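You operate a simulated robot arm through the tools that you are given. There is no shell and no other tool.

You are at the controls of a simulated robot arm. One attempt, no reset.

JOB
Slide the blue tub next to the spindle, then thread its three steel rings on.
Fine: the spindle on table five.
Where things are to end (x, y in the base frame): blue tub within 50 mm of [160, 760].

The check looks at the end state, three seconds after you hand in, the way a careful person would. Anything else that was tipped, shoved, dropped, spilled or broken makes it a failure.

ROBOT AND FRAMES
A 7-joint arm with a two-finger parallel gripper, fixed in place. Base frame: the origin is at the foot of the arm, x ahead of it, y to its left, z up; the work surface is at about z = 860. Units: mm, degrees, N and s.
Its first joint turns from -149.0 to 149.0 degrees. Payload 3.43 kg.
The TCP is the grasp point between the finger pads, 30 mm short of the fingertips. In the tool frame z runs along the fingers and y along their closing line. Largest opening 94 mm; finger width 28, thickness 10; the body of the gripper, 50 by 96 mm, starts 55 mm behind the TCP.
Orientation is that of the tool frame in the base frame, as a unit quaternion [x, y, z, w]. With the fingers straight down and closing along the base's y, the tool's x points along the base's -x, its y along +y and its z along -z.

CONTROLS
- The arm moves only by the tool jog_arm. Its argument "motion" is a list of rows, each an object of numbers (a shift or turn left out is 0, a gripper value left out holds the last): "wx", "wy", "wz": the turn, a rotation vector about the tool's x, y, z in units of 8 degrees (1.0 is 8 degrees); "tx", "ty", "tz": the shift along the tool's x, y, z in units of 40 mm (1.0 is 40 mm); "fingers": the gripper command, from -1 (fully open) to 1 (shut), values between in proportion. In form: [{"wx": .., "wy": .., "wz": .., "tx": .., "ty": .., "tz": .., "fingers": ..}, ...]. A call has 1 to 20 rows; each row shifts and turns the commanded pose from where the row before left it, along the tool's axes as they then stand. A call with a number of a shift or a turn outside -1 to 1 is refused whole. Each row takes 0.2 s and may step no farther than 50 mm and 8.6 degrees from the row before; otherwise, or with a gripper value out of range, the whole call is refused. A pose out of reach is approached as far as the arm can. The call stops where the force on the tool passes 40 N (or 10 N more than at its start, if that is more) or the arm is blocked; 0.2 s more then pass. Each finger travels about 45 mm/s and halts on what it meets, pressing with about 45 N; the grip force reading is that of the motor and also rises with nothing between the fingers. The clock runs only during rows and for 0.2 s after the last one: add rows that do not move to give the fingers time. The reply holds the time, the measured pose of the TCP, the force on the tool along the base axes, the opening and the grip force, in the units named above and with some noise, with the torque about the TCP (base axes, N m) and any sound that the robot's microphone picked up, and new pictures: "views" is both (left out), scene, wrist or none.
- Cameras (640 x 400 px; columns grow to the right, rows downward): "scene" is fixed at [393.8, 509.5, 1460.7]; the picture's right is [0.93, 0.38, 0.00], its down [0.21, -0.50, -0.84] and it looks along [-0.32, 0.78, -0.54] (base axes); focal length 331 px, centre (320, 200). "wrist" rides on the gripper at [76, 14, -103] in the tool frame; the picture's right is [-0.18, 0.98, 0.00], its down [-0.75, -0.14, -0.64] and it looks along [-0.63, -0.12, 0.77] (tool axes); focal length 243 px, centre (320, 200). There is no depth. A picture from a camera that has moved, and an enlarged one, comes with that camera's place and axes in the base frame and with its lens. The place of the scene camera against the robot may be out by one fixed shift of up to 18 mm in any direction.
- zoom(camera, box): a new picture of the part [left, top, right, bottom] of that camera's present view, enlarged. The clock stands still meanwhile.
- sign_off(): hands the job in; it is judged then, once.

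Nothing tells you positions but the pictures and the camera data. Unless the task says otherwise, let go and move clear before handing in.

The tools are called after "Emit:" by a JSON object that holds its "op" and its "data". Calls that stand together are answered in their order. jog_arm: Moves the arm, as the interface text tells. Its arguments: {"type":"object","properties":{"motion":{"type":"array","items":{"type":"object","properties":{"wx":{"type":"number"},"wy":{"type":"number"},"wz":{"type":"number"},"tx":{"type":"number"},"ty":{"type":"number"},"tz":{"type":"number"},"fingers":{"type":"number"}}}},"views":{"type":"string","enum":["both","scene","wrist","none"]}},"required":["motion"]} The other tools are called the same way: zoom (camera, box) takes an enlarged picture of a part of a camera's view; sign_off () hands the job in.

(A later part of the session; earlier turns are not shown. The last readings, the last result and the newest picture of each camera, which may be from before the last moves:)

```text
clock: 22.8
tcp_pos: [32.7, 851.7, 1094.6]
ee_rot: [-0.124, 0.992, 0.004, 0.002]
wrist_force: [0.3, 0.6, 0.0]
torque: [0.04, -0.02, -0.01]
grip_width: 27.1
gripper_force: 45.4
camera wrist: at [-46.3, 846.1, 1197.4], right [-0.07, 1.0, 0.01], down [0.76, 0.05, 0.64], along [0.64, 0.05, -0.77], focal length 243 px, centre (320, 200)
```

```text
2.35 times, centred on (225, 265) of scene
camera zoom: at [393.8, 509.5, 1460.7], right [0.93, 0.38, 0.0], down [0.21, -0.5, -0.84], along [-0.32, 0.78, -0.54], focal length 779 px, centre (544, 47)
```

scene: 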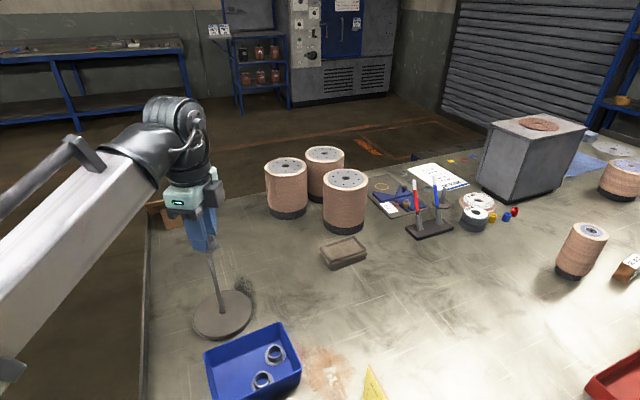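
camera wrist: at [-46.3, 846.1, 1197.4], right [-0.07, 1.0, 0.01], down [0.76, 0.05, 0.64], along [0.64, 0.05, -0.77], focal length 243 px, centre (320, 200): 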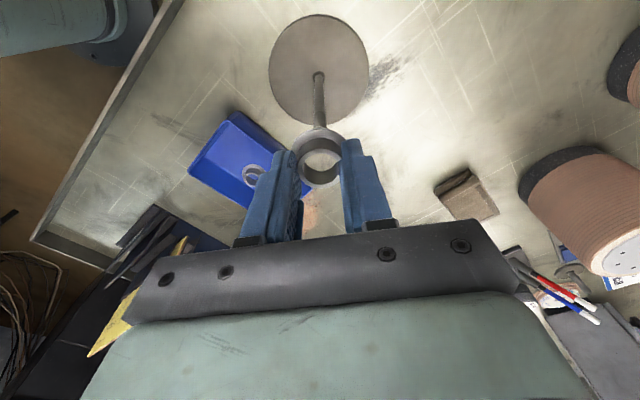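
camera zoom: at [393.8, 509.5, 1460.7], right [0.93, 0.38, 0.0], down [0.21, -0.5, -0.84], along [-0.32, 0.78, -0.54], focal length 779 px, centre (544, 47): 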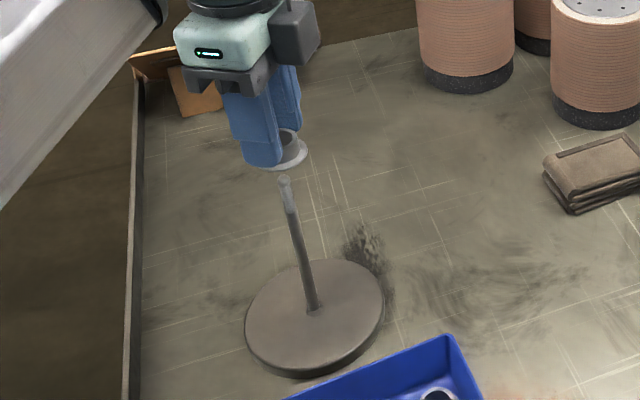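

The ring lines up with the rod axis in both views. I'll lower it gently until it should surround the tip, then check.

Emit:
{"op": "jog_arm", "data": {"motion": [{"tz": 0.25, "tx": 0.03}, {"tz": 0.25}, {"tz": 0.2}, {"tz": 0.2}, {}], "views": "both"}}

Emit:
{"op": "zoom", "data": {"camera": "wrist", "box": [270, 110, 370, 200]}}

Emit:
{"op": "zoom", "data": {"camera": "scene", "box": [160, 180, 290, 350]}}

```text
clock: 24.0
tcp_pos: [31.8, 852.0, 1058.0]
ee_rot: [-0.126, 0.992, 0.003, 0.002]
wrist_force: [-1.3, 0.3, -0.6]
torque: [-0.02, -0.02, -0.02]
grip_width: 27.1
gripper_force: 44.7
camera wrist: at [-47.4, 846.1, 1161.2], right [-0.07, 1.0, 0.01], down [0.76, 0.05, 0.64], along [0.64, 0.05, -0.77], focal length 243 px, centre (320, 200)
```

scene: 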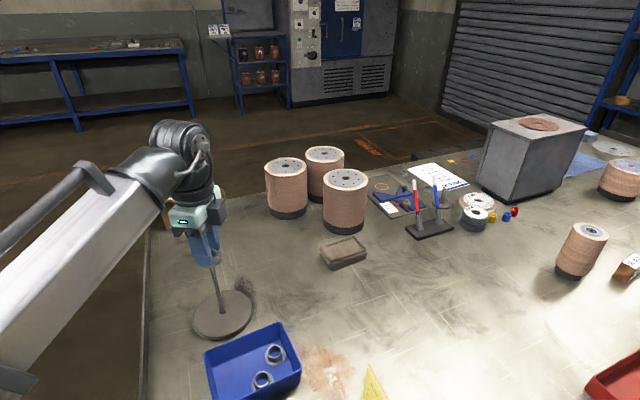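
wrist: 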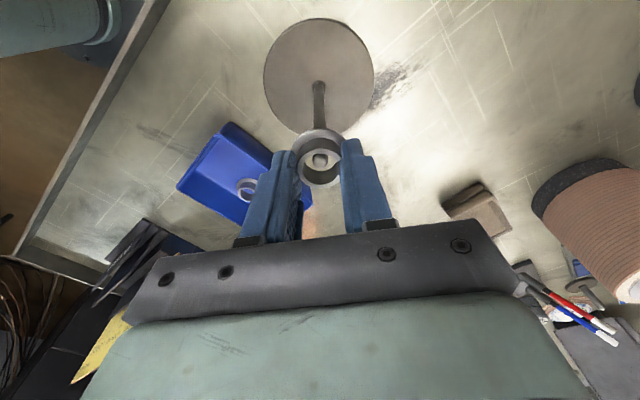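

```text
4.44 times, centred on (320, 155) of wrist
camera zoom: at [-47.4, 846.1, 1161.2], right [-0.07, 1.0, 0.01], down [0.76, 0.05, 0.64], along [0.64, 0.05, -0.77], focal length 1078 px, centre (320, 400)
```

zoom: 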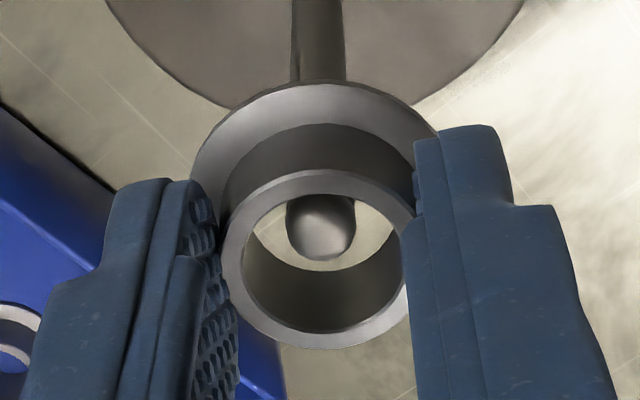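

```text
2.35 times, centred on (225, 265) of scene
camera zoom: at [393.8, 509.5, 1460.7], right [0.93, 0.38, 0.0], down [0.21, -0.5, -0.84], along [-0.32, 0.78, -0.54], focal length 779 px, centre (544, 47)
```

zoom: 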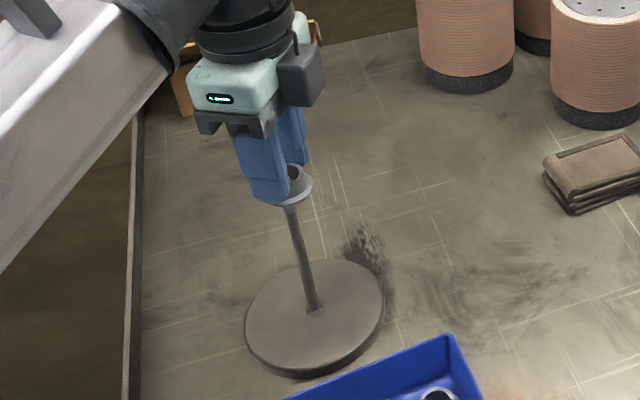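

The rod tip is centred inside the bore. I'll lower further, keeping the palm above the rod tip, and check again before releasing.

Emit:
{"op": "jog_arm", "data": {"motion": [{"tz": 0.3}, {"tz": 0.3}, {"tz": 0.3}, {"tz": 0.3}, {"tz": 0.3}, {"tz": 0.2}, {}], "views": "both"}}

Emit:
{"op": "zoom", "data": {"camera": "wrist", "box": [260, 110, 380, 230]}}

Emit:
{"op": "zoom", "data": {"camera": "scene", "box": [160, 200, 290, 350]}}

```text
clock: 25.6
tcp_pos: [31.6, 851.9, 990.2]
ee_rot: [-0.126, 0.992, 0.004, 0.001]
wrist_force: [-0.3, -0.4, 0.4]
torque: [-0.03, -0.01, 0.01]
grip_width: 27.2
gripper_force: 44.7
camera wrist: at [-47.7, 846.9, 1093.7], right [-0.07, 1.0, 0.01], down [0.76, 0.04, 0.64], along [0.64, 0.05, -0.77], focal length 243 px, centre (320, 200)
```

scene: 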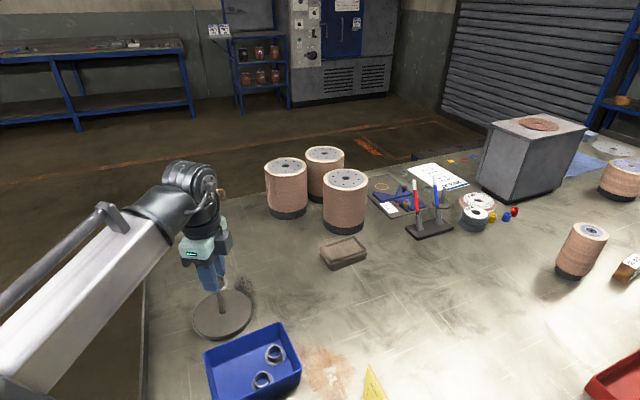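
wrist: 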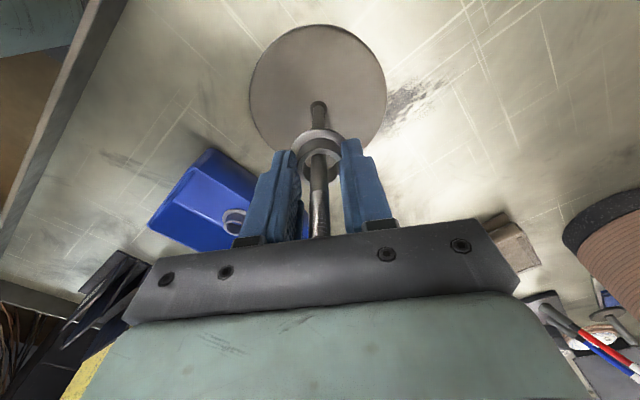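

```text
3.33 times, centred on (320, 170) of wrist
camera zoom: at [-47.7, 846.9, 1093.7], right [-0.07, 1.0, 0.01], down [0.76, 0.04, 0.64], along [0.64, 0.05, -0.77], focal length 809 px, centre (320, 300)
```

zoom: 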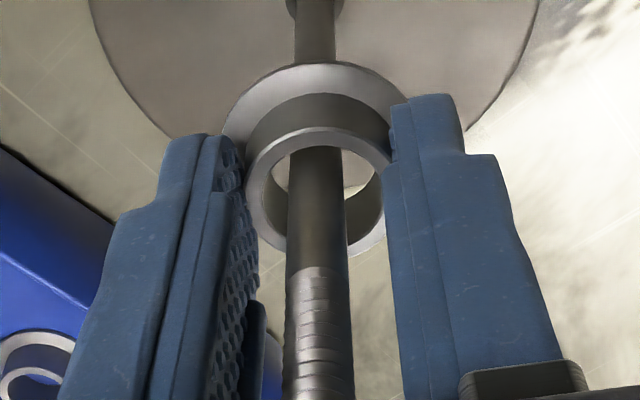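

```text
2.67 times, centred on (225, 275) of scene
camera zoom: at [393.8, 509.5, 1460.7], right [0.93, 0.38, 0.0], down [0.21, -0.5, -0.84], along [-0.32, 0.78, -0.54], focal length 882 px, centre (573, 0)
```

zoom: 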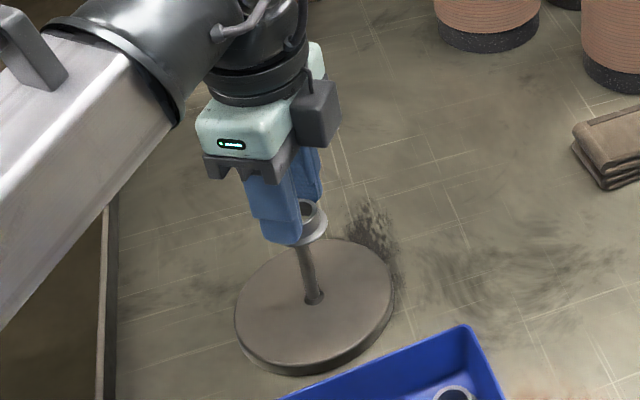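

The ring is on the rod and everything is clear. I'm releasing it.

Emit:
{"op": "jog_arm", "data": {"motion": [{"fingers": 0.1}, {}, {}, {}], "views": "both"}}

Emit:
{"op": "zoom", "data": {"camera": "scene", "box": [160, 200, 290, 350]}}

```text
clock: 26.6
tcp_pos: [30.7, 851.5, 990.5]
ee_rot: [-0.125, 0.992, 0.004, 0.002]
wrist_force: [0.4, 0.1, -0.9]
torque: [-0.01, 0.01, 0.03]
grip_width: 42.4
gripper_force: 0.1
camera wrist: at [-47.6, 846.9, 1093.8], right [-0.07, 1.0, 0.01], down [0.76, 0.05, 0.64], along [0.64, 0.05, -0.77], focal length 243 px, centre (320, 200)
```

scene: 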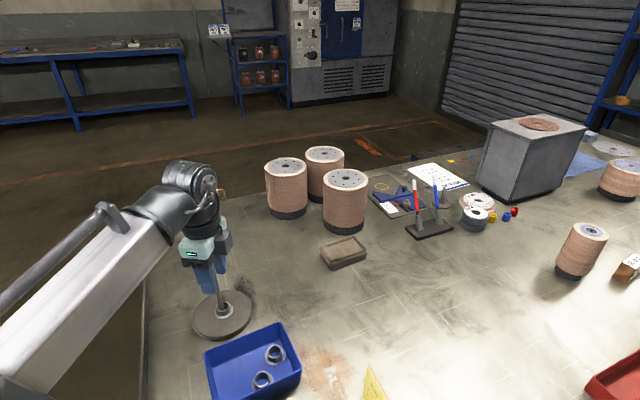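
wrist: 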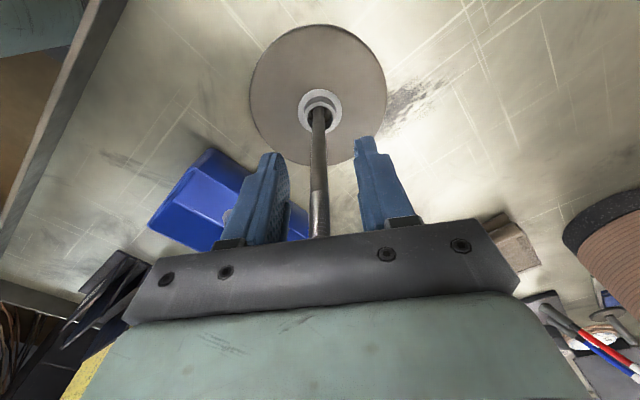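

```text
2.67 times, centred on (225, 275) of scene
camera zoom: at [393.8, 509.5, 1460.7], right [0.93, 0.38, 0.0], down [0.21, -0.5, -0.84], along [-0.32, 0.78, -0.54], focal length 882 px, centre (573, 0)
```

zoom: 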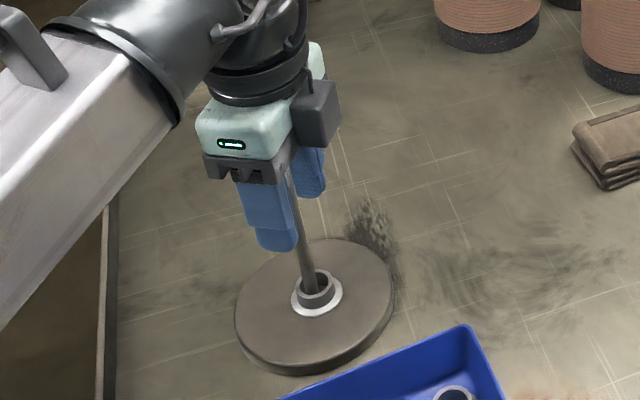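

Ring 1 is seated on the base. I'll lift clear, go back over the tub, and turn to close along the tub's long axis for ring 3.

Emit:
{"op": "jog_arm", "data": {"motion": [{"tz": -0.66}, {"tz": -0.66}, {"tz": -0.66}, {"tz": -0.7}, {"tx": -0.61, "ty": -0.648}, {"tx": -0.61, "ty": -0.648}, {"tx": -0.61, "ty": -0.648}, {"tx": -0.61, "ty": -0.648}, {"tx": -0.61, "ty": -0.648}, {"wz": 0.985}, {"wz": 0.985}, {"wz": 0.985}, {"wz": 0.985}, {"wz": 0.985}, {"wz": 0.985}, {"wz": 0.985}, {"tz": 0.8}, {"tz": 0.8}, {"tz": 0.8}, {}], "views": "both"}}

Emit:
{"op": "zoom", "data": {"camera": "wrist", "box": [220, 30, 460, 210]}}

```text
clock: 30.8
tcp_pos: [180.7, 758.8, 1001.4]
ee_rot: [0.348, 0.937, 0.005, 0.0]
wrist_force: [0.2, 0.8, 0.0]
torque: [0.03, -0.01, 0.05]
grip_width: 42.2
gripper_force: 0.0
camera wrist: at [131.4, 817.7, 1105.0], right [0.78, 0.62, 0.01], down [0.48, -0.6, 0.64], along [0.4, -0.49, -0.77], focal length 243 px, centre (320, 200)
```

scene: 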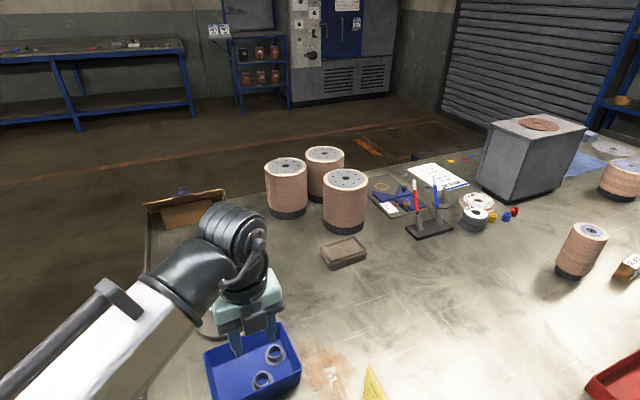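
wrist: 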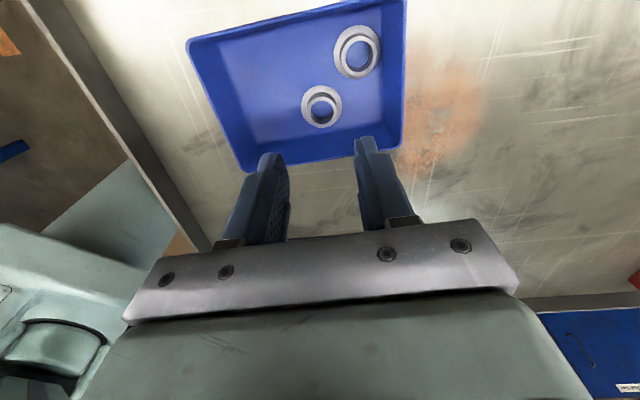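

```text
2.22 times, centred on (340, 120) of wrist
camera zoom: at [131.4, 817.7, 1105.0], right [0.78, 0.62, 0.01], down [0.48, -0.6, 0.64], along [0.4, -0.49, -0.77], focal length 539 px, centre (276, 378)
```

zoom: 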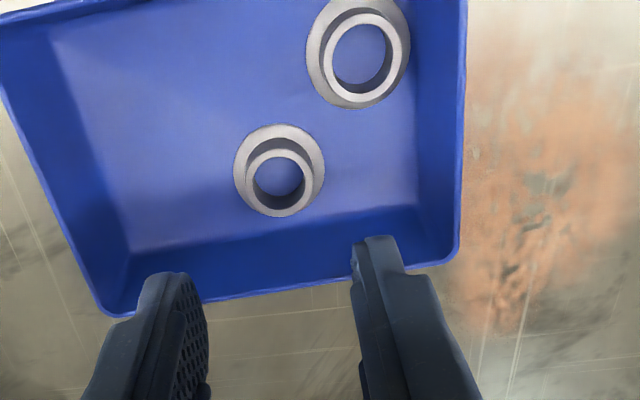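

Ring 3 is at (181.3, 757.2), and I'm nearly above it. I'll correct by 1–2 mm and descend onto it.

Emit:
{"op": "jog_arm", "data": {"motion": [{"tz": 0.6, "tx": -0.037, "ty": -0.02}, {"tz": 0.6}, {"tz": 0.5}, {"tz": 0.4}, {"tz": 0.2}, {}], "views": "both"}}

Emit:
{"op": "zoom", "data": {"camera": "wrist", "box": [220, 60, 460, 240]}}

```text
clock: 32.2
tcp_pos: [182.1, 758.1, 908.0]
ee_rot: [0.348, 0.937, 0.004, 0.001]
wrist_force: [0.5, -0.4, 0.2]
torque: [0.0, 0.01, -0.03]
grip_width: 42.2
gripper_force: 0.0
camera wrist: at [132.7, 816.7, 1011.9], right [0.78, 0.62, 0.01], down [0.48, -0.6, 0.64], along [0.4, -0.5, -0.77], focal length 243 px, centre (320, 200)
```

scene: 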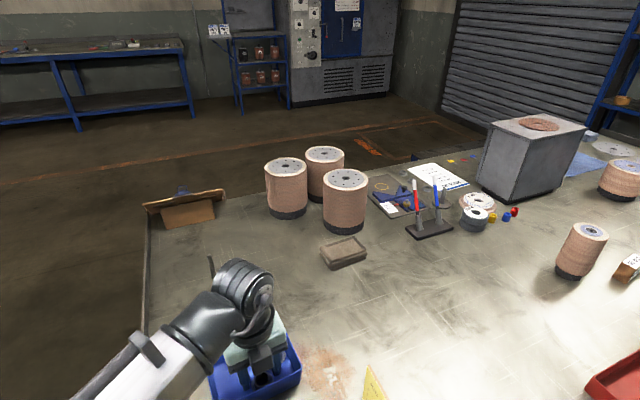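
wrist: 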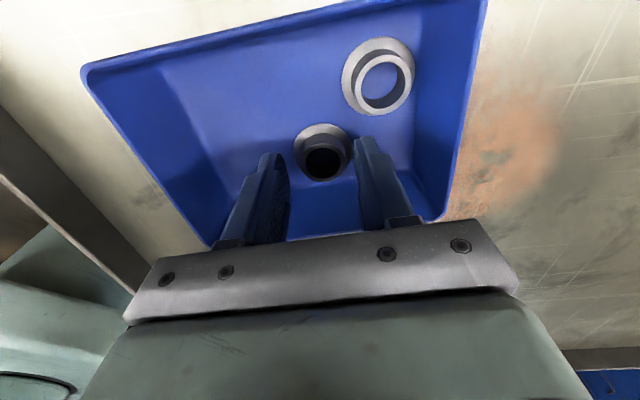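

```text
2.22 times, centred on (340, 150) of wrist
camera zoom: at [132.7, 816.7, 1011.9], right [0.78, 0.62, 0.01], down [0.48, -0.6, 0.64], along [0.4, -0.5, -0.77], focal length 539 px, centre (276, 311)
```

zoom: 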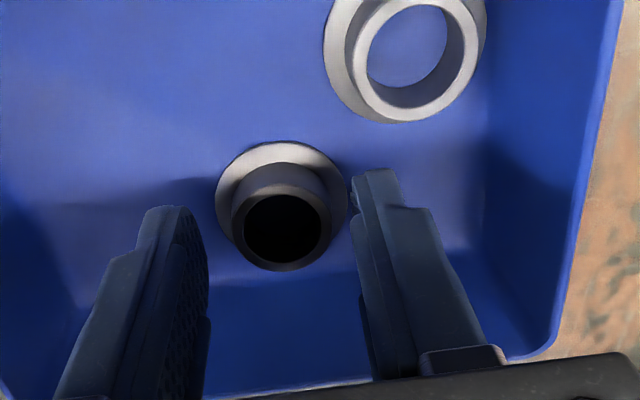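

Ring 3 is between the pads. I'll make a small correction, drop the last 7 mm, and grip it.

Emit:
{"op": "jog_arm", "data": {"motion": [{"tz": 0.1, "ty": 0.03, "tx": 0.02}, {"tz": 0.075}, {}, {"fingers": 1}, {}, {}, {}], "views": "wrist"}}

```text
clock: 33.8
tcp_pos: [182.6, 757.2, 901.8]
ee_rot: [0.349, 0.937, 0.004, 0.0]
wrist_force: [0.2, 0.1, 1.9]
torque: [0.0, -0.02, 0.02]
grip_width: 26.0
gripper_force: 45.6
camera wrist: at [133.0, 817.9, 1005.6], right [0.78, 0.62, 0.01], down [0.48, -0.6, 0.64], along [0.4, -0.5, -0.77], focal length 243 px, centre (320, 200)
```

wrist: 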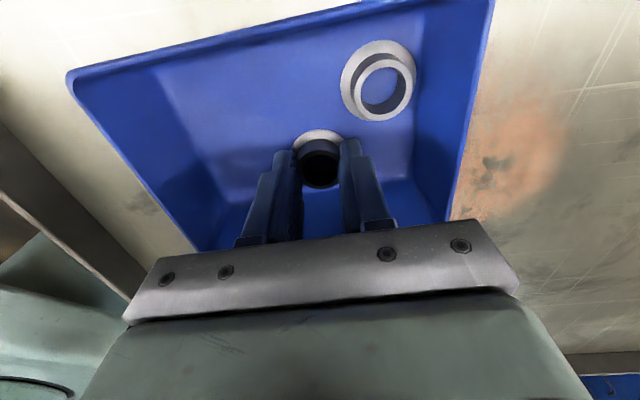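

I have ring 3 gripped. I'll lift it and carry it to a spot just short of the rod.

Emit:
{"op": "jog_arm", "data": {"motion": [{"tz": -0.2}, {"tz": -0.4}, {"tz": -0.6}, {"tz": -0.8}, {"tz": -0.8}, {"tz": -0.8}, {"tz": -0.8}, {"tz": -0.8}, {"tx": 0.67, "ty": -0.162}, {"tx": 0.67, "ty": -0.162}, {"tx": 0.67, "ty": -0.162}, {"tx": 0.67, "ty": -0.162}, {"tx": 0.67, "ty": -0.162}, {}, {}], "views": "both"}}

Emit:
{"op": "zoom", "data": {"camera": "wrist", "box": [240, 0, 440, 150]}}

Emit:
{"op": "zoom", "data": {"camera": "wrist", "box": [270, 110, 370, 200]}}

```text
clock: 37.0
tcp_pos: [58.7, 819.2, 1110.6]
ee_rot: [0.349, 0.937, 0.004, 0.0]
wrist_force: [0.3, -0.8, 0.8]
torque: [0.02, 0.0, 0.0]
grip_width: 25.6
gripper_force: 45.3
camera wrist: at [9.7, 879.7, 1214.0], right [0.78, 0.62, 0.01], down [0.48, -0.6, 0.64], along [0.4, -0.5, -0.77], focal length 243 px, centre (320, 200)
```

scene: 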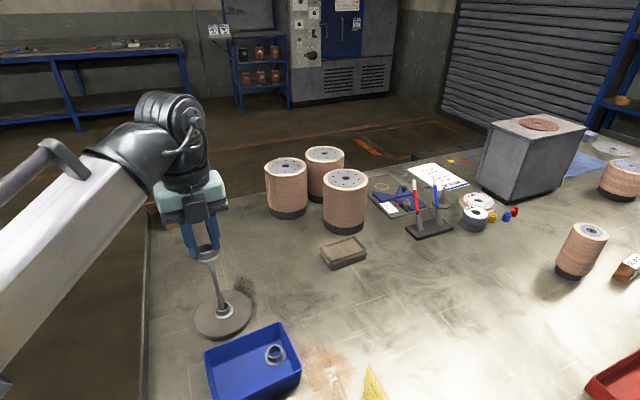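
wrist: 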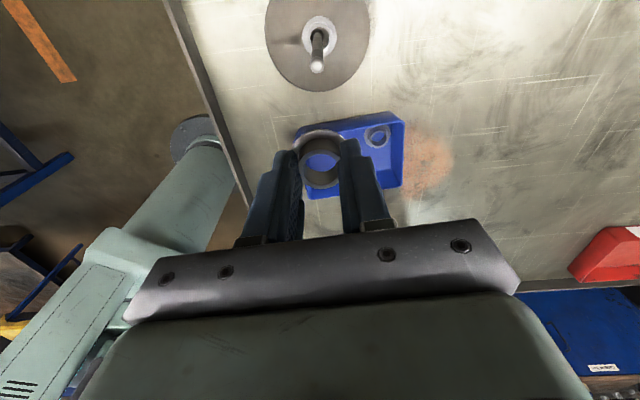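

```text
2.67 times, centred on (340, 75) of wrist
camera zoom: at [9.7, 879.7, 1214.0], right [0.78, 0.62, 0.01], down [0.48, -0.6, 0.64], along [0.4, -0.5, -0.77], focal length 647 px, centre (267, 533)
```

zoom: 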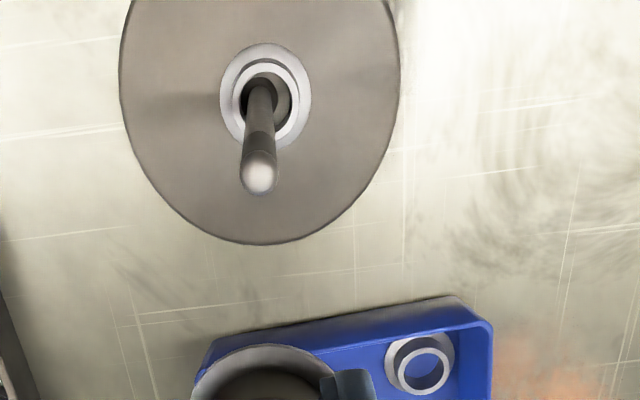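

```text
4.44 times, centred on (320, 155) of wrist
camera zoom: at [9.7, 879.7, 1214.0], right [0.78, 0.62, 0.01], down [0.48, -0.6, 0.64], along [0.4, -0.5, -0.77], focal length 1078 px, centre (320, 400)
```

zoom: 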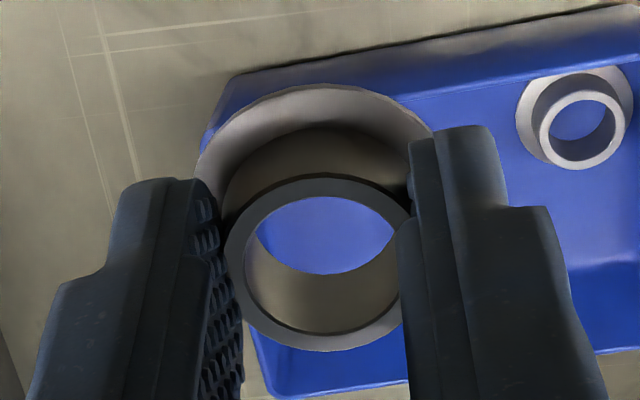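

Both the rod at (30, 852) and the ring offset check out. I'll move over the rod and lower until the tip enters the bore.

Emit:
{"op": "jog_arm", "data": {"motion": [{"tx": 0.35, "ty": 0.05}, {"tx": 0.35, "ty": 0.05}, {"tx": 0.35, "ty": 0.05}, {}, {"tz": 0.35}, {"tz": 0.35}, {"tz": 0.3}, {"tz": 0.25}, {}], "views": "both"}}

Emit:
{"op": "zoom", "data": {"camera": "wrist", "box": [270, 110, 370, 200]}}

```text
clock: 39.0
tcp_pos: [30.9, 851.8, 1060.0]
ee_rot: [0.348, 0.937, 0.004, 0.0]
wrist_force: [-0.6, 0.1, -0.8]
torque: [-0.02, -0.02, 0.02]
grip_width: 25.9
gripper_force: 45.1
camera wrist: at [-18.2, 911.4, 1163.8], right [0.78, 0.62, 0.01], down [0.48, -0.6, 0.64], along [0.4, -0.5, -0.77], focal length 243 px, centre (320, 200)
```

scene: 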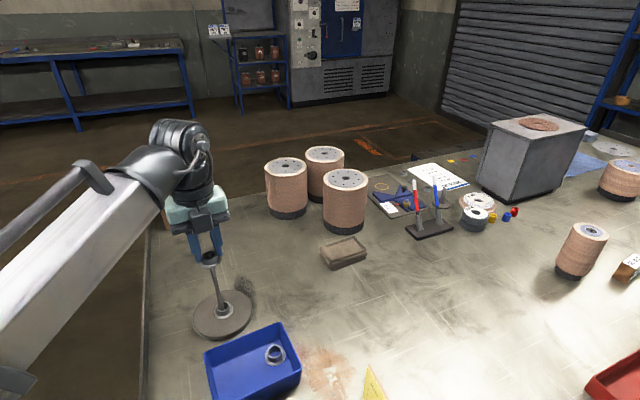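
wrist: 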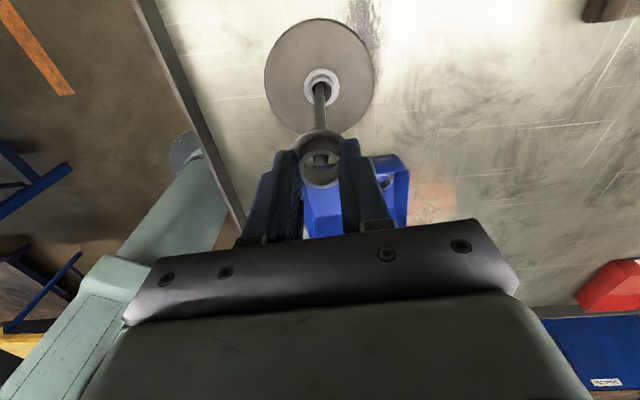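

```text
4.44 times, centred on (320, 155) of wrist
camera zoom: at [-18.2, 911.4, 1163.8], right [0.78, 0.62, 0.01], down [0.48, -0.6, 0.64], along [0.4, -0.5, -0.77], focal length 1078 px, centre (320, 400)
```

zoom: 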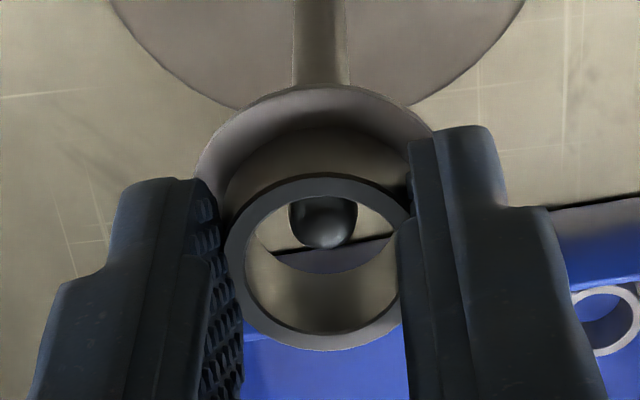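

The tip is centred in the bore again. Lower and release.

Emit:
{"op": "jog_arm", "data": {"motion": [{"tz": 0.3}, {"tz": 0.3}, {"tz": 0.3}, {"tz": 0.3}, {"tz": 0.3}, {"tz": 0.25}, {}, {"fingers": 0.1}, {}, {}, {}], "views": "both"}}

Emit:
{"op": "zoom", "data": {"camera": "scene", "box": [160, 200, 290, 350]}}

```text
clock: 41.4
tcp_pos: [30.7, 851.4, 988.7]
ee_rot: [0.348, 0.937, 0.004, 0.001]
wrist_force: [-0.5, 0.7, -0.4]
torque: [-0.02, -0.03, 0.04]
grip_width: 42.6
gripper_force: 0.0
camera wrist: at [-18.1, 912.2, 1093.7], right [0.78, 0.62, 0.01], down [0.48, -0.6, 0.64], along [0.4, -0.5, -0.77], focal length 243 px, centre (320, 200)
```

scene: 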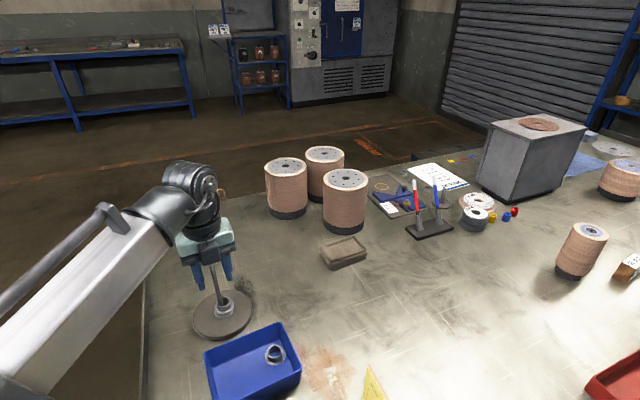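
wrist: 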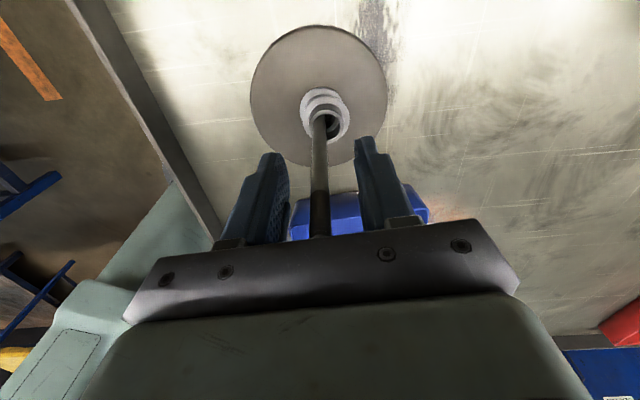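

```text
2.67 times, centred on (225, 275) of scene
camera zoom: at [393.8, 509.5, 1460.7], right [0.93, 0.38, 0.0], down [0.21, -0.5, -0.84], along [-0.32, 0.78, -0.54], focal length 882 px, centre (573, 0)
```

zoom: 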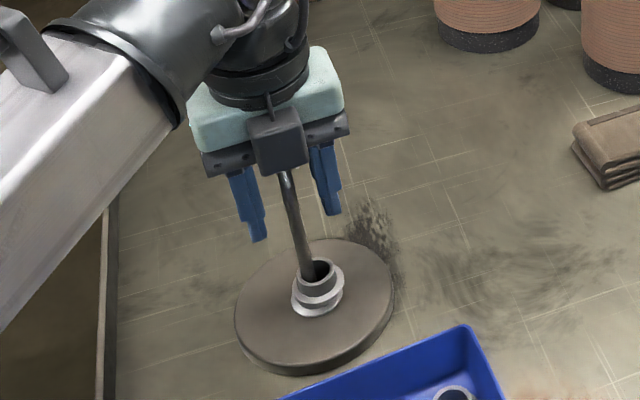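

Two rings are on. I'll lift clear and return over the tub for the last ring, turning 90° since it sits close to the far wall.

Emit:
{"op": "jog_arm", "data": {"motion": [{"tz": -0.66}, {"tz": -0.66}, {"tz": -0.66}, {"tz": -0.7}, {"tx": -0.69, "ty": 0.32}, {"tx": -0.69, "ty": 0.32}, {"tx": -0.69, "ty": 0.32}, {"tx": -0.69, "ty": 0.32}, {"tx": -0.69, "ty": 0.32}, {}], "views": "none"}}

Emit:
{"op": "jog_arm", "data": {"motion": [{"wz": -0.9375}, {"wz": -0.9375}, {"wz": -0.9375}, {"wz": -0.9375}, {"wz": -0.9375}, {"wz": -0.9375}, {"wz": -0.9375}, {"wz": -0.9375}, {"wz": -0.9375}, {"wz": -0.9375}, {"wz": -0.9375}, {"wz": -0.9375}, {"tz": 0.7, "fingers": 0.3}, {"tz": 0.7}, {"tz": 0.6}, {}, {}], "views": "both"}}

Emit:
{"op": "zoom", "data": {"camera": "wrist", "box": [220, 30, 460, 210]}}

Emit:
{"op": "zoom", "data": {"camera": "scene", "box": [160, 230, 310, 400]}}

```text
clock: 43.6
tcp_pos: [177.7, 810.2, 1099.1]
ee_rot: [0.349, 0.937, 0.003, -0.001]
wrist_force: [-0.8, 0.9, 0.5]
torque: [-0.03, -0.02, 0.01]
grip_width: 42.2
gripper_force: 0.0
```

```text
clock: 47.2
tcp_pos: [177.6, 810.7, 1017.1]
ee_rot: [-0.416, 0.909, 0.003, 0.003]
wrist_force: [0.2, -0.1, 0.3]
torque: [0.01, 0.0, -0.02]
grip_width: 32.9
gripper_force: 0.0
camera wrist: at [116.1, 761.0, 1120.0], right [-0.62, 0.78, 0.01], down [0.6, 0.47, 0.65], along [0.5, 0.41, -0.76], focal length 243 px, centre (320, 200)
```

scene: 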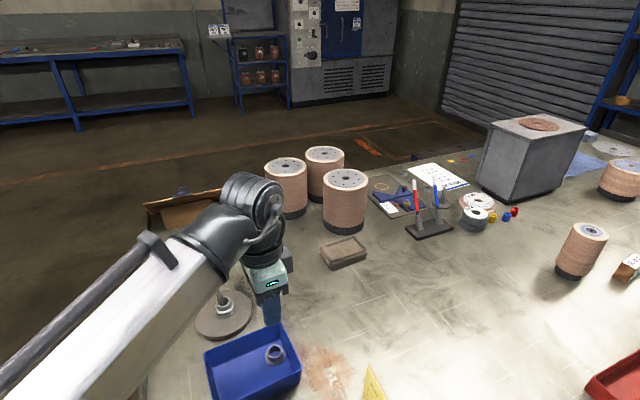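
wrist: 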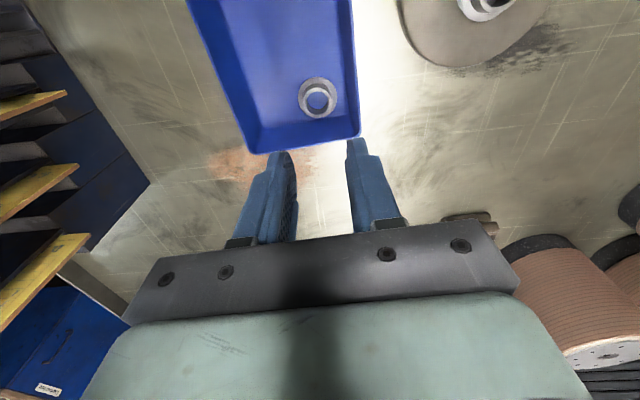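

```text
2.22 times, centred on (340, 120) of wrist
camera zoom: at [116.1, 761.0, 1120.0], right [-0.62, 0.78, 0.01], down [0.6, 0.47, 0.65], along [0.5, 0.41, -0.76], focal length 539 px, centre (276, 378)
```

zoom: 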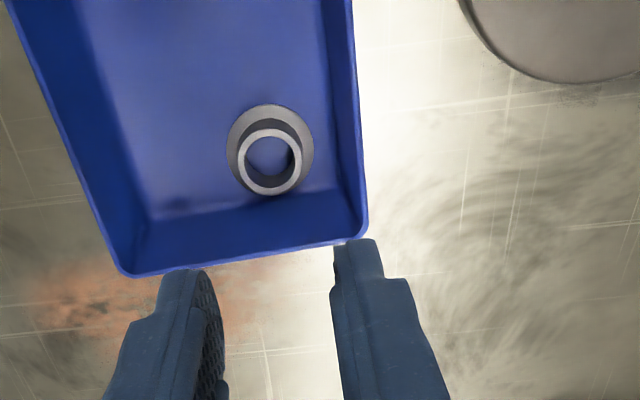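

```text
2.35 times, centred on (235, 315) of scene
camera zoom: at [393.8, 509.5, 1460.7], right [0.93, 0.38, 0.0], down [0.21, -0.5, -0.84], along [-0.32, 0.78, -0.54], focal length 779 px, centre (520, -71)
```

zoom: 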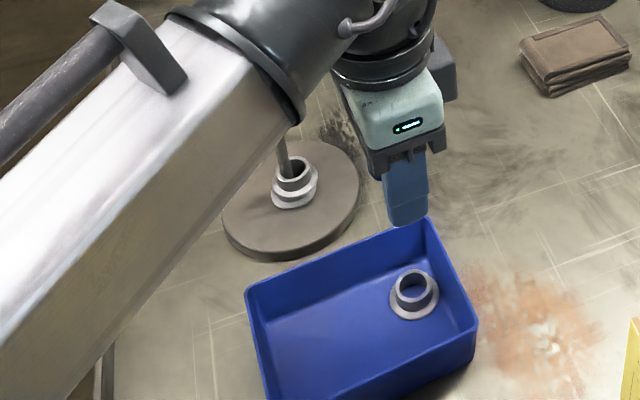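

This view shows about 10 mm between ring 2's flange and the side wall, which leaves room for the finger. I'll centre on it and descend to just above the collar.

Emit:
{"op": "jog_arm", "data": {"motion": [{"tz": 0.6, "ty": -0.065, "tx": 0.027}, {"tz": 0.6}, {"tz": 0.6}, {"tz": 0.5}, {}, {}], "views": "both"}}

Emit:
{"op": "zoom", "data": {"camera": "wrist", "box": [240, 80, 420, 215]}}

```text
clock: 48.6
tcp_pos: [178.9, 809.4, 925.5]
ee_rot: [-0.416, 0.91, 0.003, 0.002]
wrist_force: [-0.4, -0.1, 0.3]
torque: [0.02, -0.02, 0.02]
grip_width: 33.1
gripper_force: 0.0
camera wrist: at [117.9, 759.7, 1028.1], right [-0.62, 0.78, 0.01], down [0.6, 0.47, 0.65], along [0.5, 0.41, -0.76], focal length 243 px, centre (320, 200)
```

scene: 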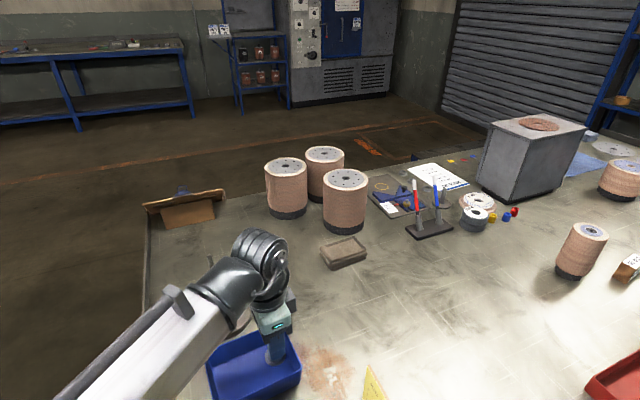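
wrist: 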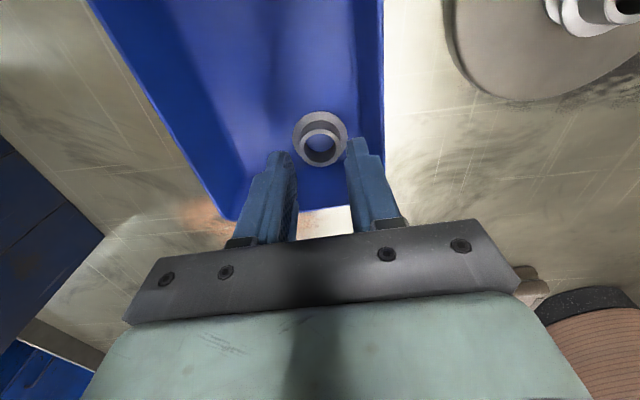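

```text
2.96 times, centred on (330, 148) of wrist
camera zoom: at [117.9, 759.7, 1028.1], right [-0.62, 0.78, 0.01], down [0.6, 0.47, 0.65], along [0.5, 0.41, -0.76], focal length 719 px, centre (290, 356)
```

zoom: 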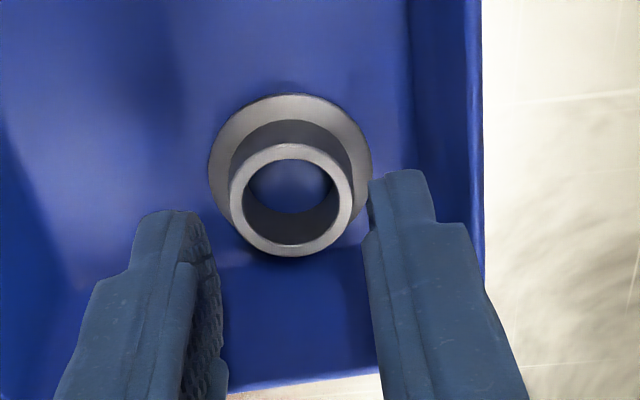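

The collar is centred and the wall-side finger has roughly 2–3 mm to spare. I'm easing down to grip height.

Emit:
{"op": "jog_arm", "data": {"motion": [{"tx": 0.04, "ty": -0.02, "tz": 0.1}, {"tz": 0.15}, {"tz": 0.15}, {"tz": 0.15}, {"tz": 0.06}, {}], "views": "both"}}

Emit:
{"op": "zoom", "data": {"camera": "wrist", "box": [240, 80, 420, 215]}}

```text
clock: 50.0
tcp_pos: [179.0, 807.5, 901.3]
ee_rot: [-0.416, 0.909, 0.004, 0.002]
wrist_force: [0.5, 0.4, -0.1]
torque: [-0.02, -0.02, -0.02]
grip_width: 32.6
gripper_force: 0.1
camera wrist: at [117.1, 757.8, 1004.2], right [-0.62, 0.78, 0.01], down [0.6, 0.47, 0.65], along [0.5, 0.41, -0.76], focal length 243 px, centre (320, 200)
```

scene: 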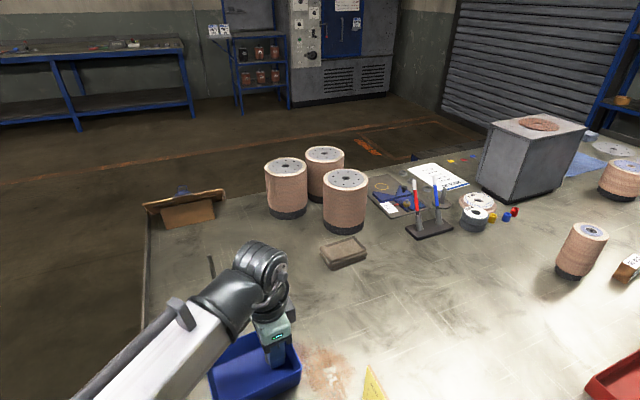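
wrist: 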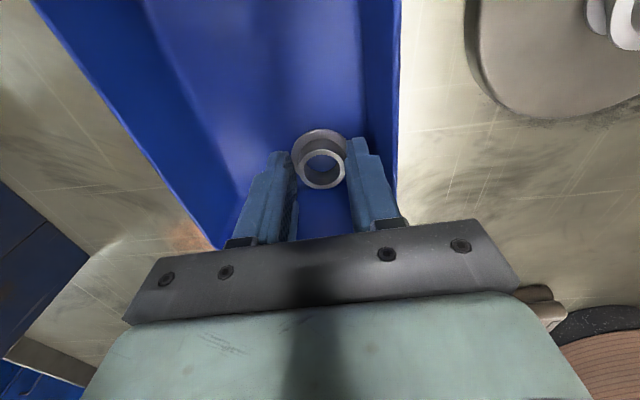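

```text
2.96 times, centred on (330, 148) of wrist
camera zoom: at [117.1, 757.8, 1004.2], right [-0.62, 0.78, 0.01], down [0.6, 0.47, 0.65], along [0.5, 0.41, -0.76], focal length 719 px, centre (290, 356)
```

zoom: 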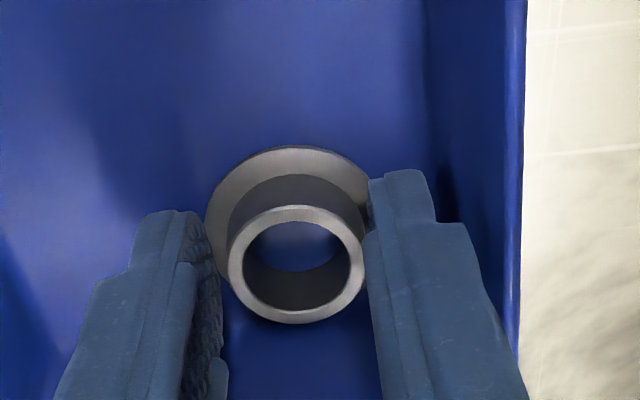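

It's a clean fit with no contact force. I'm closing on the collar, then lifting and carrying.

Emit:
{"op": "jog_arm", "data": {"motion": [{"fingers": 1}, {}, {}, {}, {"tz": -0.1}, {"tz": -0.2}, {"tz": -0.4}, {"tz": -0.6}, {}], "views": "both"}}

Emit:
{"op": "zoom", "data": {"camera": "wrist", "box": [240, 80, 420, 215]}}

```text
clock: 52.0
tcp_pos: [178.6, 805.9, 953.2]
ee_rot: [-0.417, 0.909, 0.002, 0.003]
wrist_force: [0.9, 0.0, 0.3]
torque: [-0.04, -0.02, -0.02]
grip_width: 25.9
gripper_force: 44.6
camera wrist: at [117.2, 757.8, 1055.8], right [-0.62, 0.78, 0.01], down [0.6, 0.47, 0.65], along [0.5, 0.41, -0.76], focal length 243 px, centre (320, 200)
```

scene: 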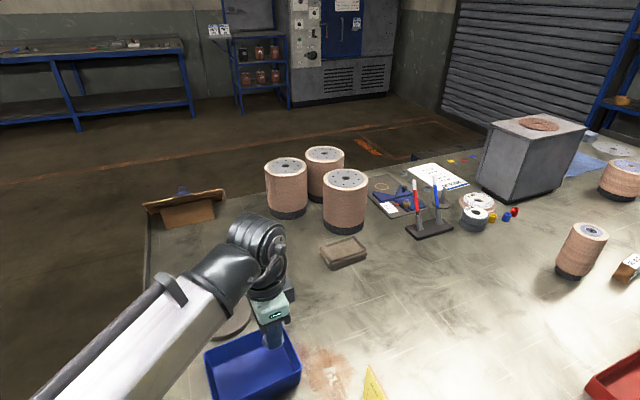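
wrist: 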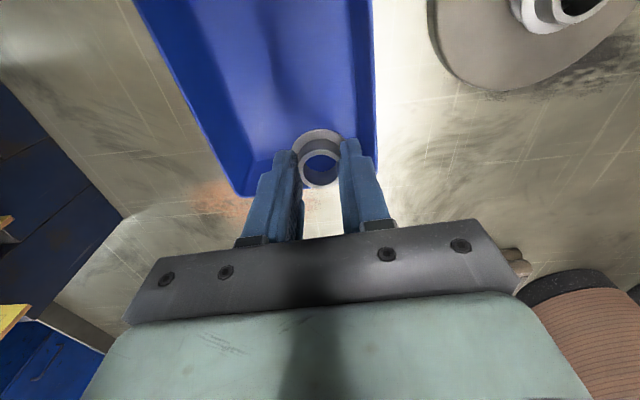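

```text
2.96 times, centred on (330, 148) of wrist
camera zoom: at [117.2, 757.8, 1055.8], right [-0.62, 0.78, 0.01], down [0.6, 0.47, 0.65], along [0.5, 0.41, -0.76], focal length 719 px, centre (290, 356)
```

zoom: 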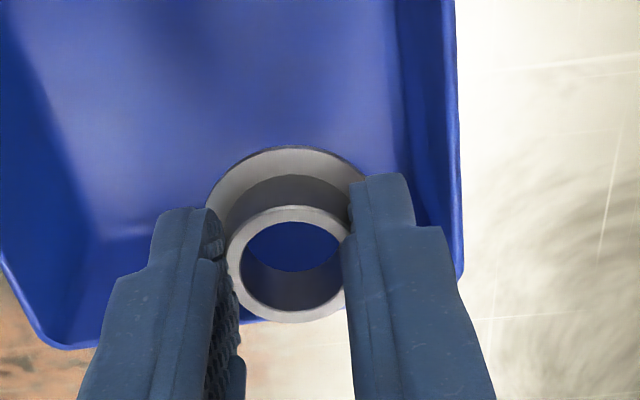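

Ring 2 is out of the tub. I'll raise it above rod height and move beside the spindle.

Emit:
{"op": "jog_arm", "data": {"motion": [{"tz": -0.785}, {"tz": -0.785}, {"tz": -0.785}, {"tz": -0.785}, {"tz": -0.785}, {"tx": 0.163, "ty": 0.71}, {"tx": 0.163, "ty": 0.71}, {"tx": 0.163, "ty": 0.71}, {"tx": 0.163, "ty": 0.71}, {"tx": 0.163, "ty": 0.71}, {}, {}], "views": "both"}}

Emit:
{"op": "zoom", "data": {"camera": "wrist", "box": [240, 0, 440, 150]}}

Emit:
{"op": "zoom", "data": {"camera": "wrist", "box": [270, 110, 370, 200]}}

```text
clock: 54.6
tcp_pos: [48.6, 873.5, 1109.8]
ee_rot: [-0.416, 0.909, 0.003, 0.002]
wrist_force: [0.6, 0.6, -0.2]
torque: [0.01, 0.01, 0.03]
grip_width: 25.2
gripper_force: 45.0
camera wrist: at [-12.4, 824.5, 1212.8], right [-0.62, 0.78, 0.01], down [0.6, 0.47, 0.65], along [0.5, 0.41, -0.76], focal length 243 px, centre (320, 200)
```

scene: 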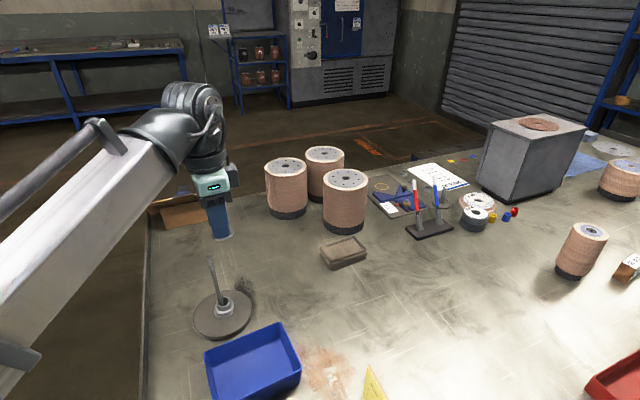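
wrist: 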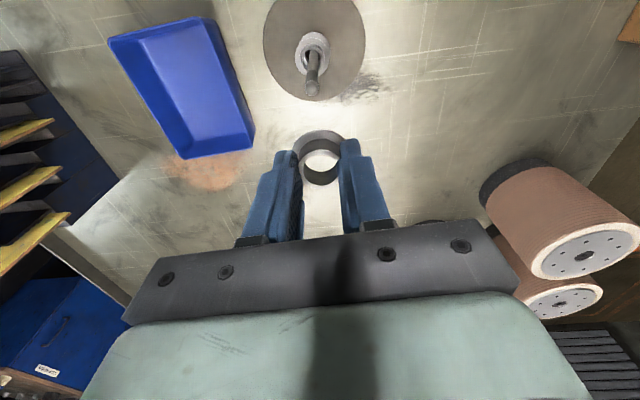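

```text
2.67 times, centred on (340, 75) of wrist
camera zoom: at [-12.4, 824.5, 1212.8], right [-0.62, 0.78, 0.01], down [0.6, 0.47, 0.65], along [0.5, 0.41, -0.76], focal length 647 px, centre (267, 533)
```

zoom: 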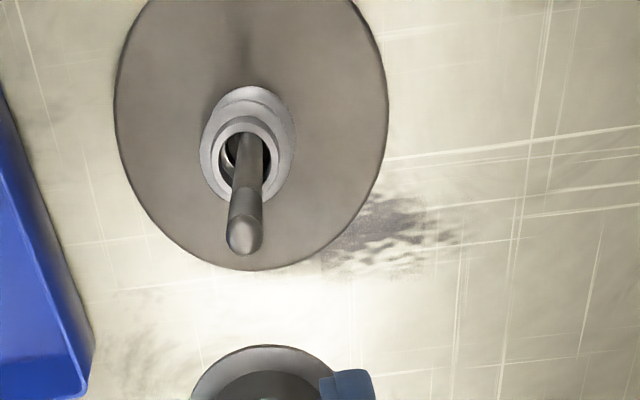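

```text
4.44 times, centred on (320, 155) of wrist
camera zoom: at [-12.4, 824.5, 1212.8], right [-0.62, 0.78, 0.01], down [0.6, 0.47, 0.65], along [0.5, 0.41, -0.76], focal length 1078 px, centre (320, 400)
```

zoom: 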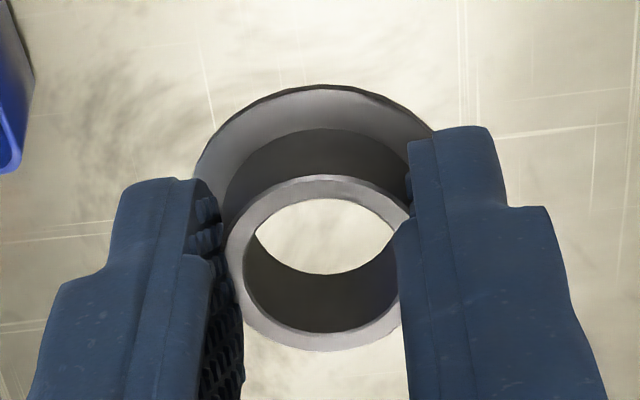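

The rod measures (31, 852) from here, so it lies 27 mm along the tool's x axis from the ring. I'll move over it and start the ring onto the tip.

Emit:
{"op": "jog_arm", "data": {"motion": [{"tx": 0.225, "ty": -0.01}, {"tx": 0.225, "ty": -0.01}, {"tx": 0.225}, {}, {"tz": 0.35}, {"tz": 0.35}, {"tz": 0.3}, {"tz": 0.25}, {}], "views": "both"}}

Emit:
{"op": "zoom", "data": {"camera": "wrist", "box": [270, 110, 370, 200]}}

```text
clock: 56.6
tcp_pos: [33.3, 852.6, 1060.7]
ee_rot: [-0.417, 0.909, 0.003, 0.002]
wrist_force: [-0.6, -0.3, -0.6]
torque: [0.03, 0.02, -0.02]
grip_width: 25.4
gripper_force: 45.5
camera wrist: at [-29.0, 804.2, 1162.9], right [-0.62, 0.78, 0.01], down [0.6, 0.47, 0.65], along [0.5, 0.41, -0.76], focal length 243 px, centre (320, 200)
```

scene: 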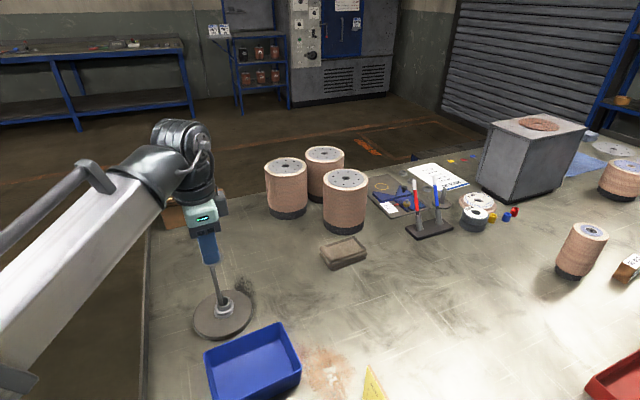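
wrist: 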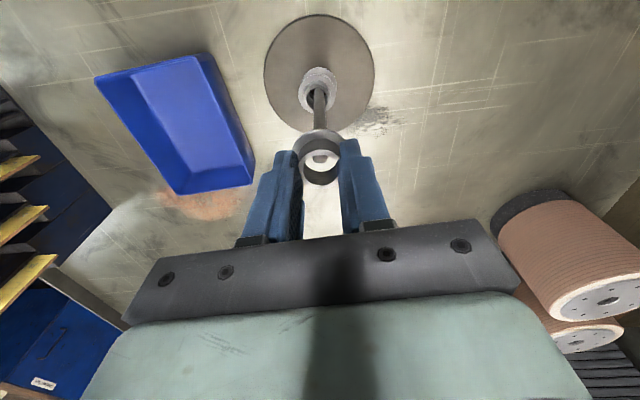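

```text
4.44 times, centred on (320, 155) of wrist
camera zoom: at [-29.0, 804.2, 1162.9], right [-0.62, 0.78, 0.01], down [0.6, 0.47, 0.65], along [0.5, 0.41, -0.76], focal length 1078 px, centre (320, 400)
```

zoom: 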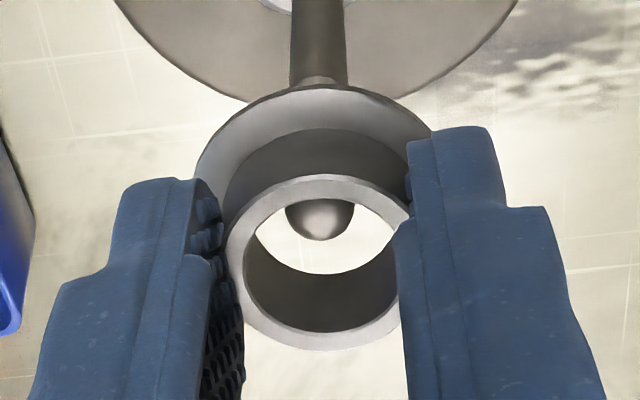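

The tip is inside the bore. I'll nudge 1 mm to centre it, lower, and release.

Emit:
{"op": "jog_arm", "data": {"motion": [{"tz": 0.2, "tx": 0.03}, {"tz": 0.3}, {"tz": 0.3}, {"tz": 0.3}, {"tz": 0.3}, {"tz": 0.35}, {}, {"fingers": 0.1}, {}, {}, {}], "views": "both"}}

Emit:
{"op": "zoom", "data": {"camera": "scene", "box": [160, 200, 290, 350]}}

```text
clock: 59.0
tcp_pos: [32.2, 851.6, 990.3]
ee_rot: [-0.416, 0.909, 0.003, 0.002]
wrist_force: [0.3, 0.1, -0.1]
torque: [0.02, 0.02, 0.02]
grip_width: 42.0
gripper_force: 0.1
camera wrist: at [-29.2, 803.3, 1092.7], right [-0.62, 0.78, 0.01], down [0.6, 0.47, 0.65], along [0.5, 0.41, -0.76], focal length 243 px, centre (320, 200)
```

scene: 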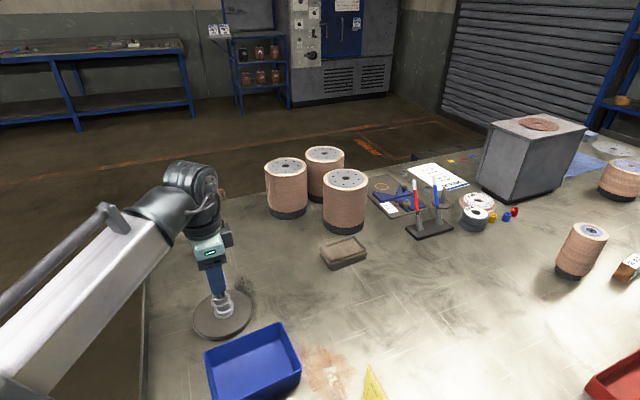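
wrist: 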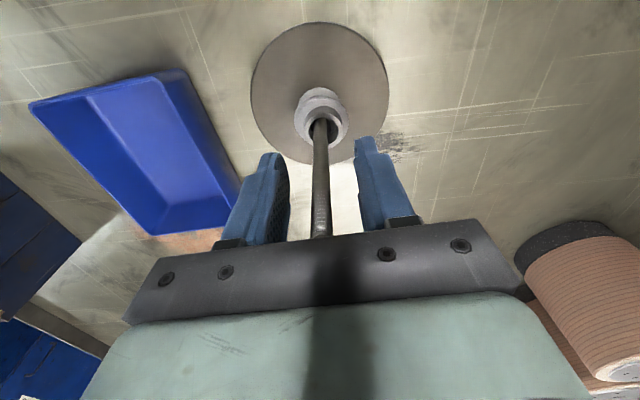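

```text
2.67 times, centred on (225, 275) of scene
camera zoom: at [393.8, 509.5, 1460.7], right [0.93, 0.38, 0.0], down [0.21, -0.5, -0.84], along [-0.32, 0.78, -0.54], focal length 882 px, centre (573, 0)
```

zoom: 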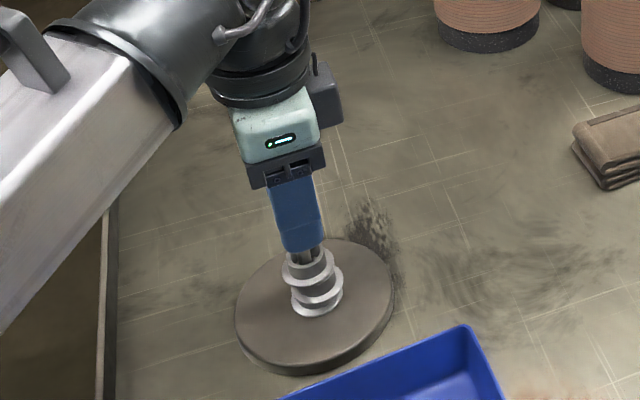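

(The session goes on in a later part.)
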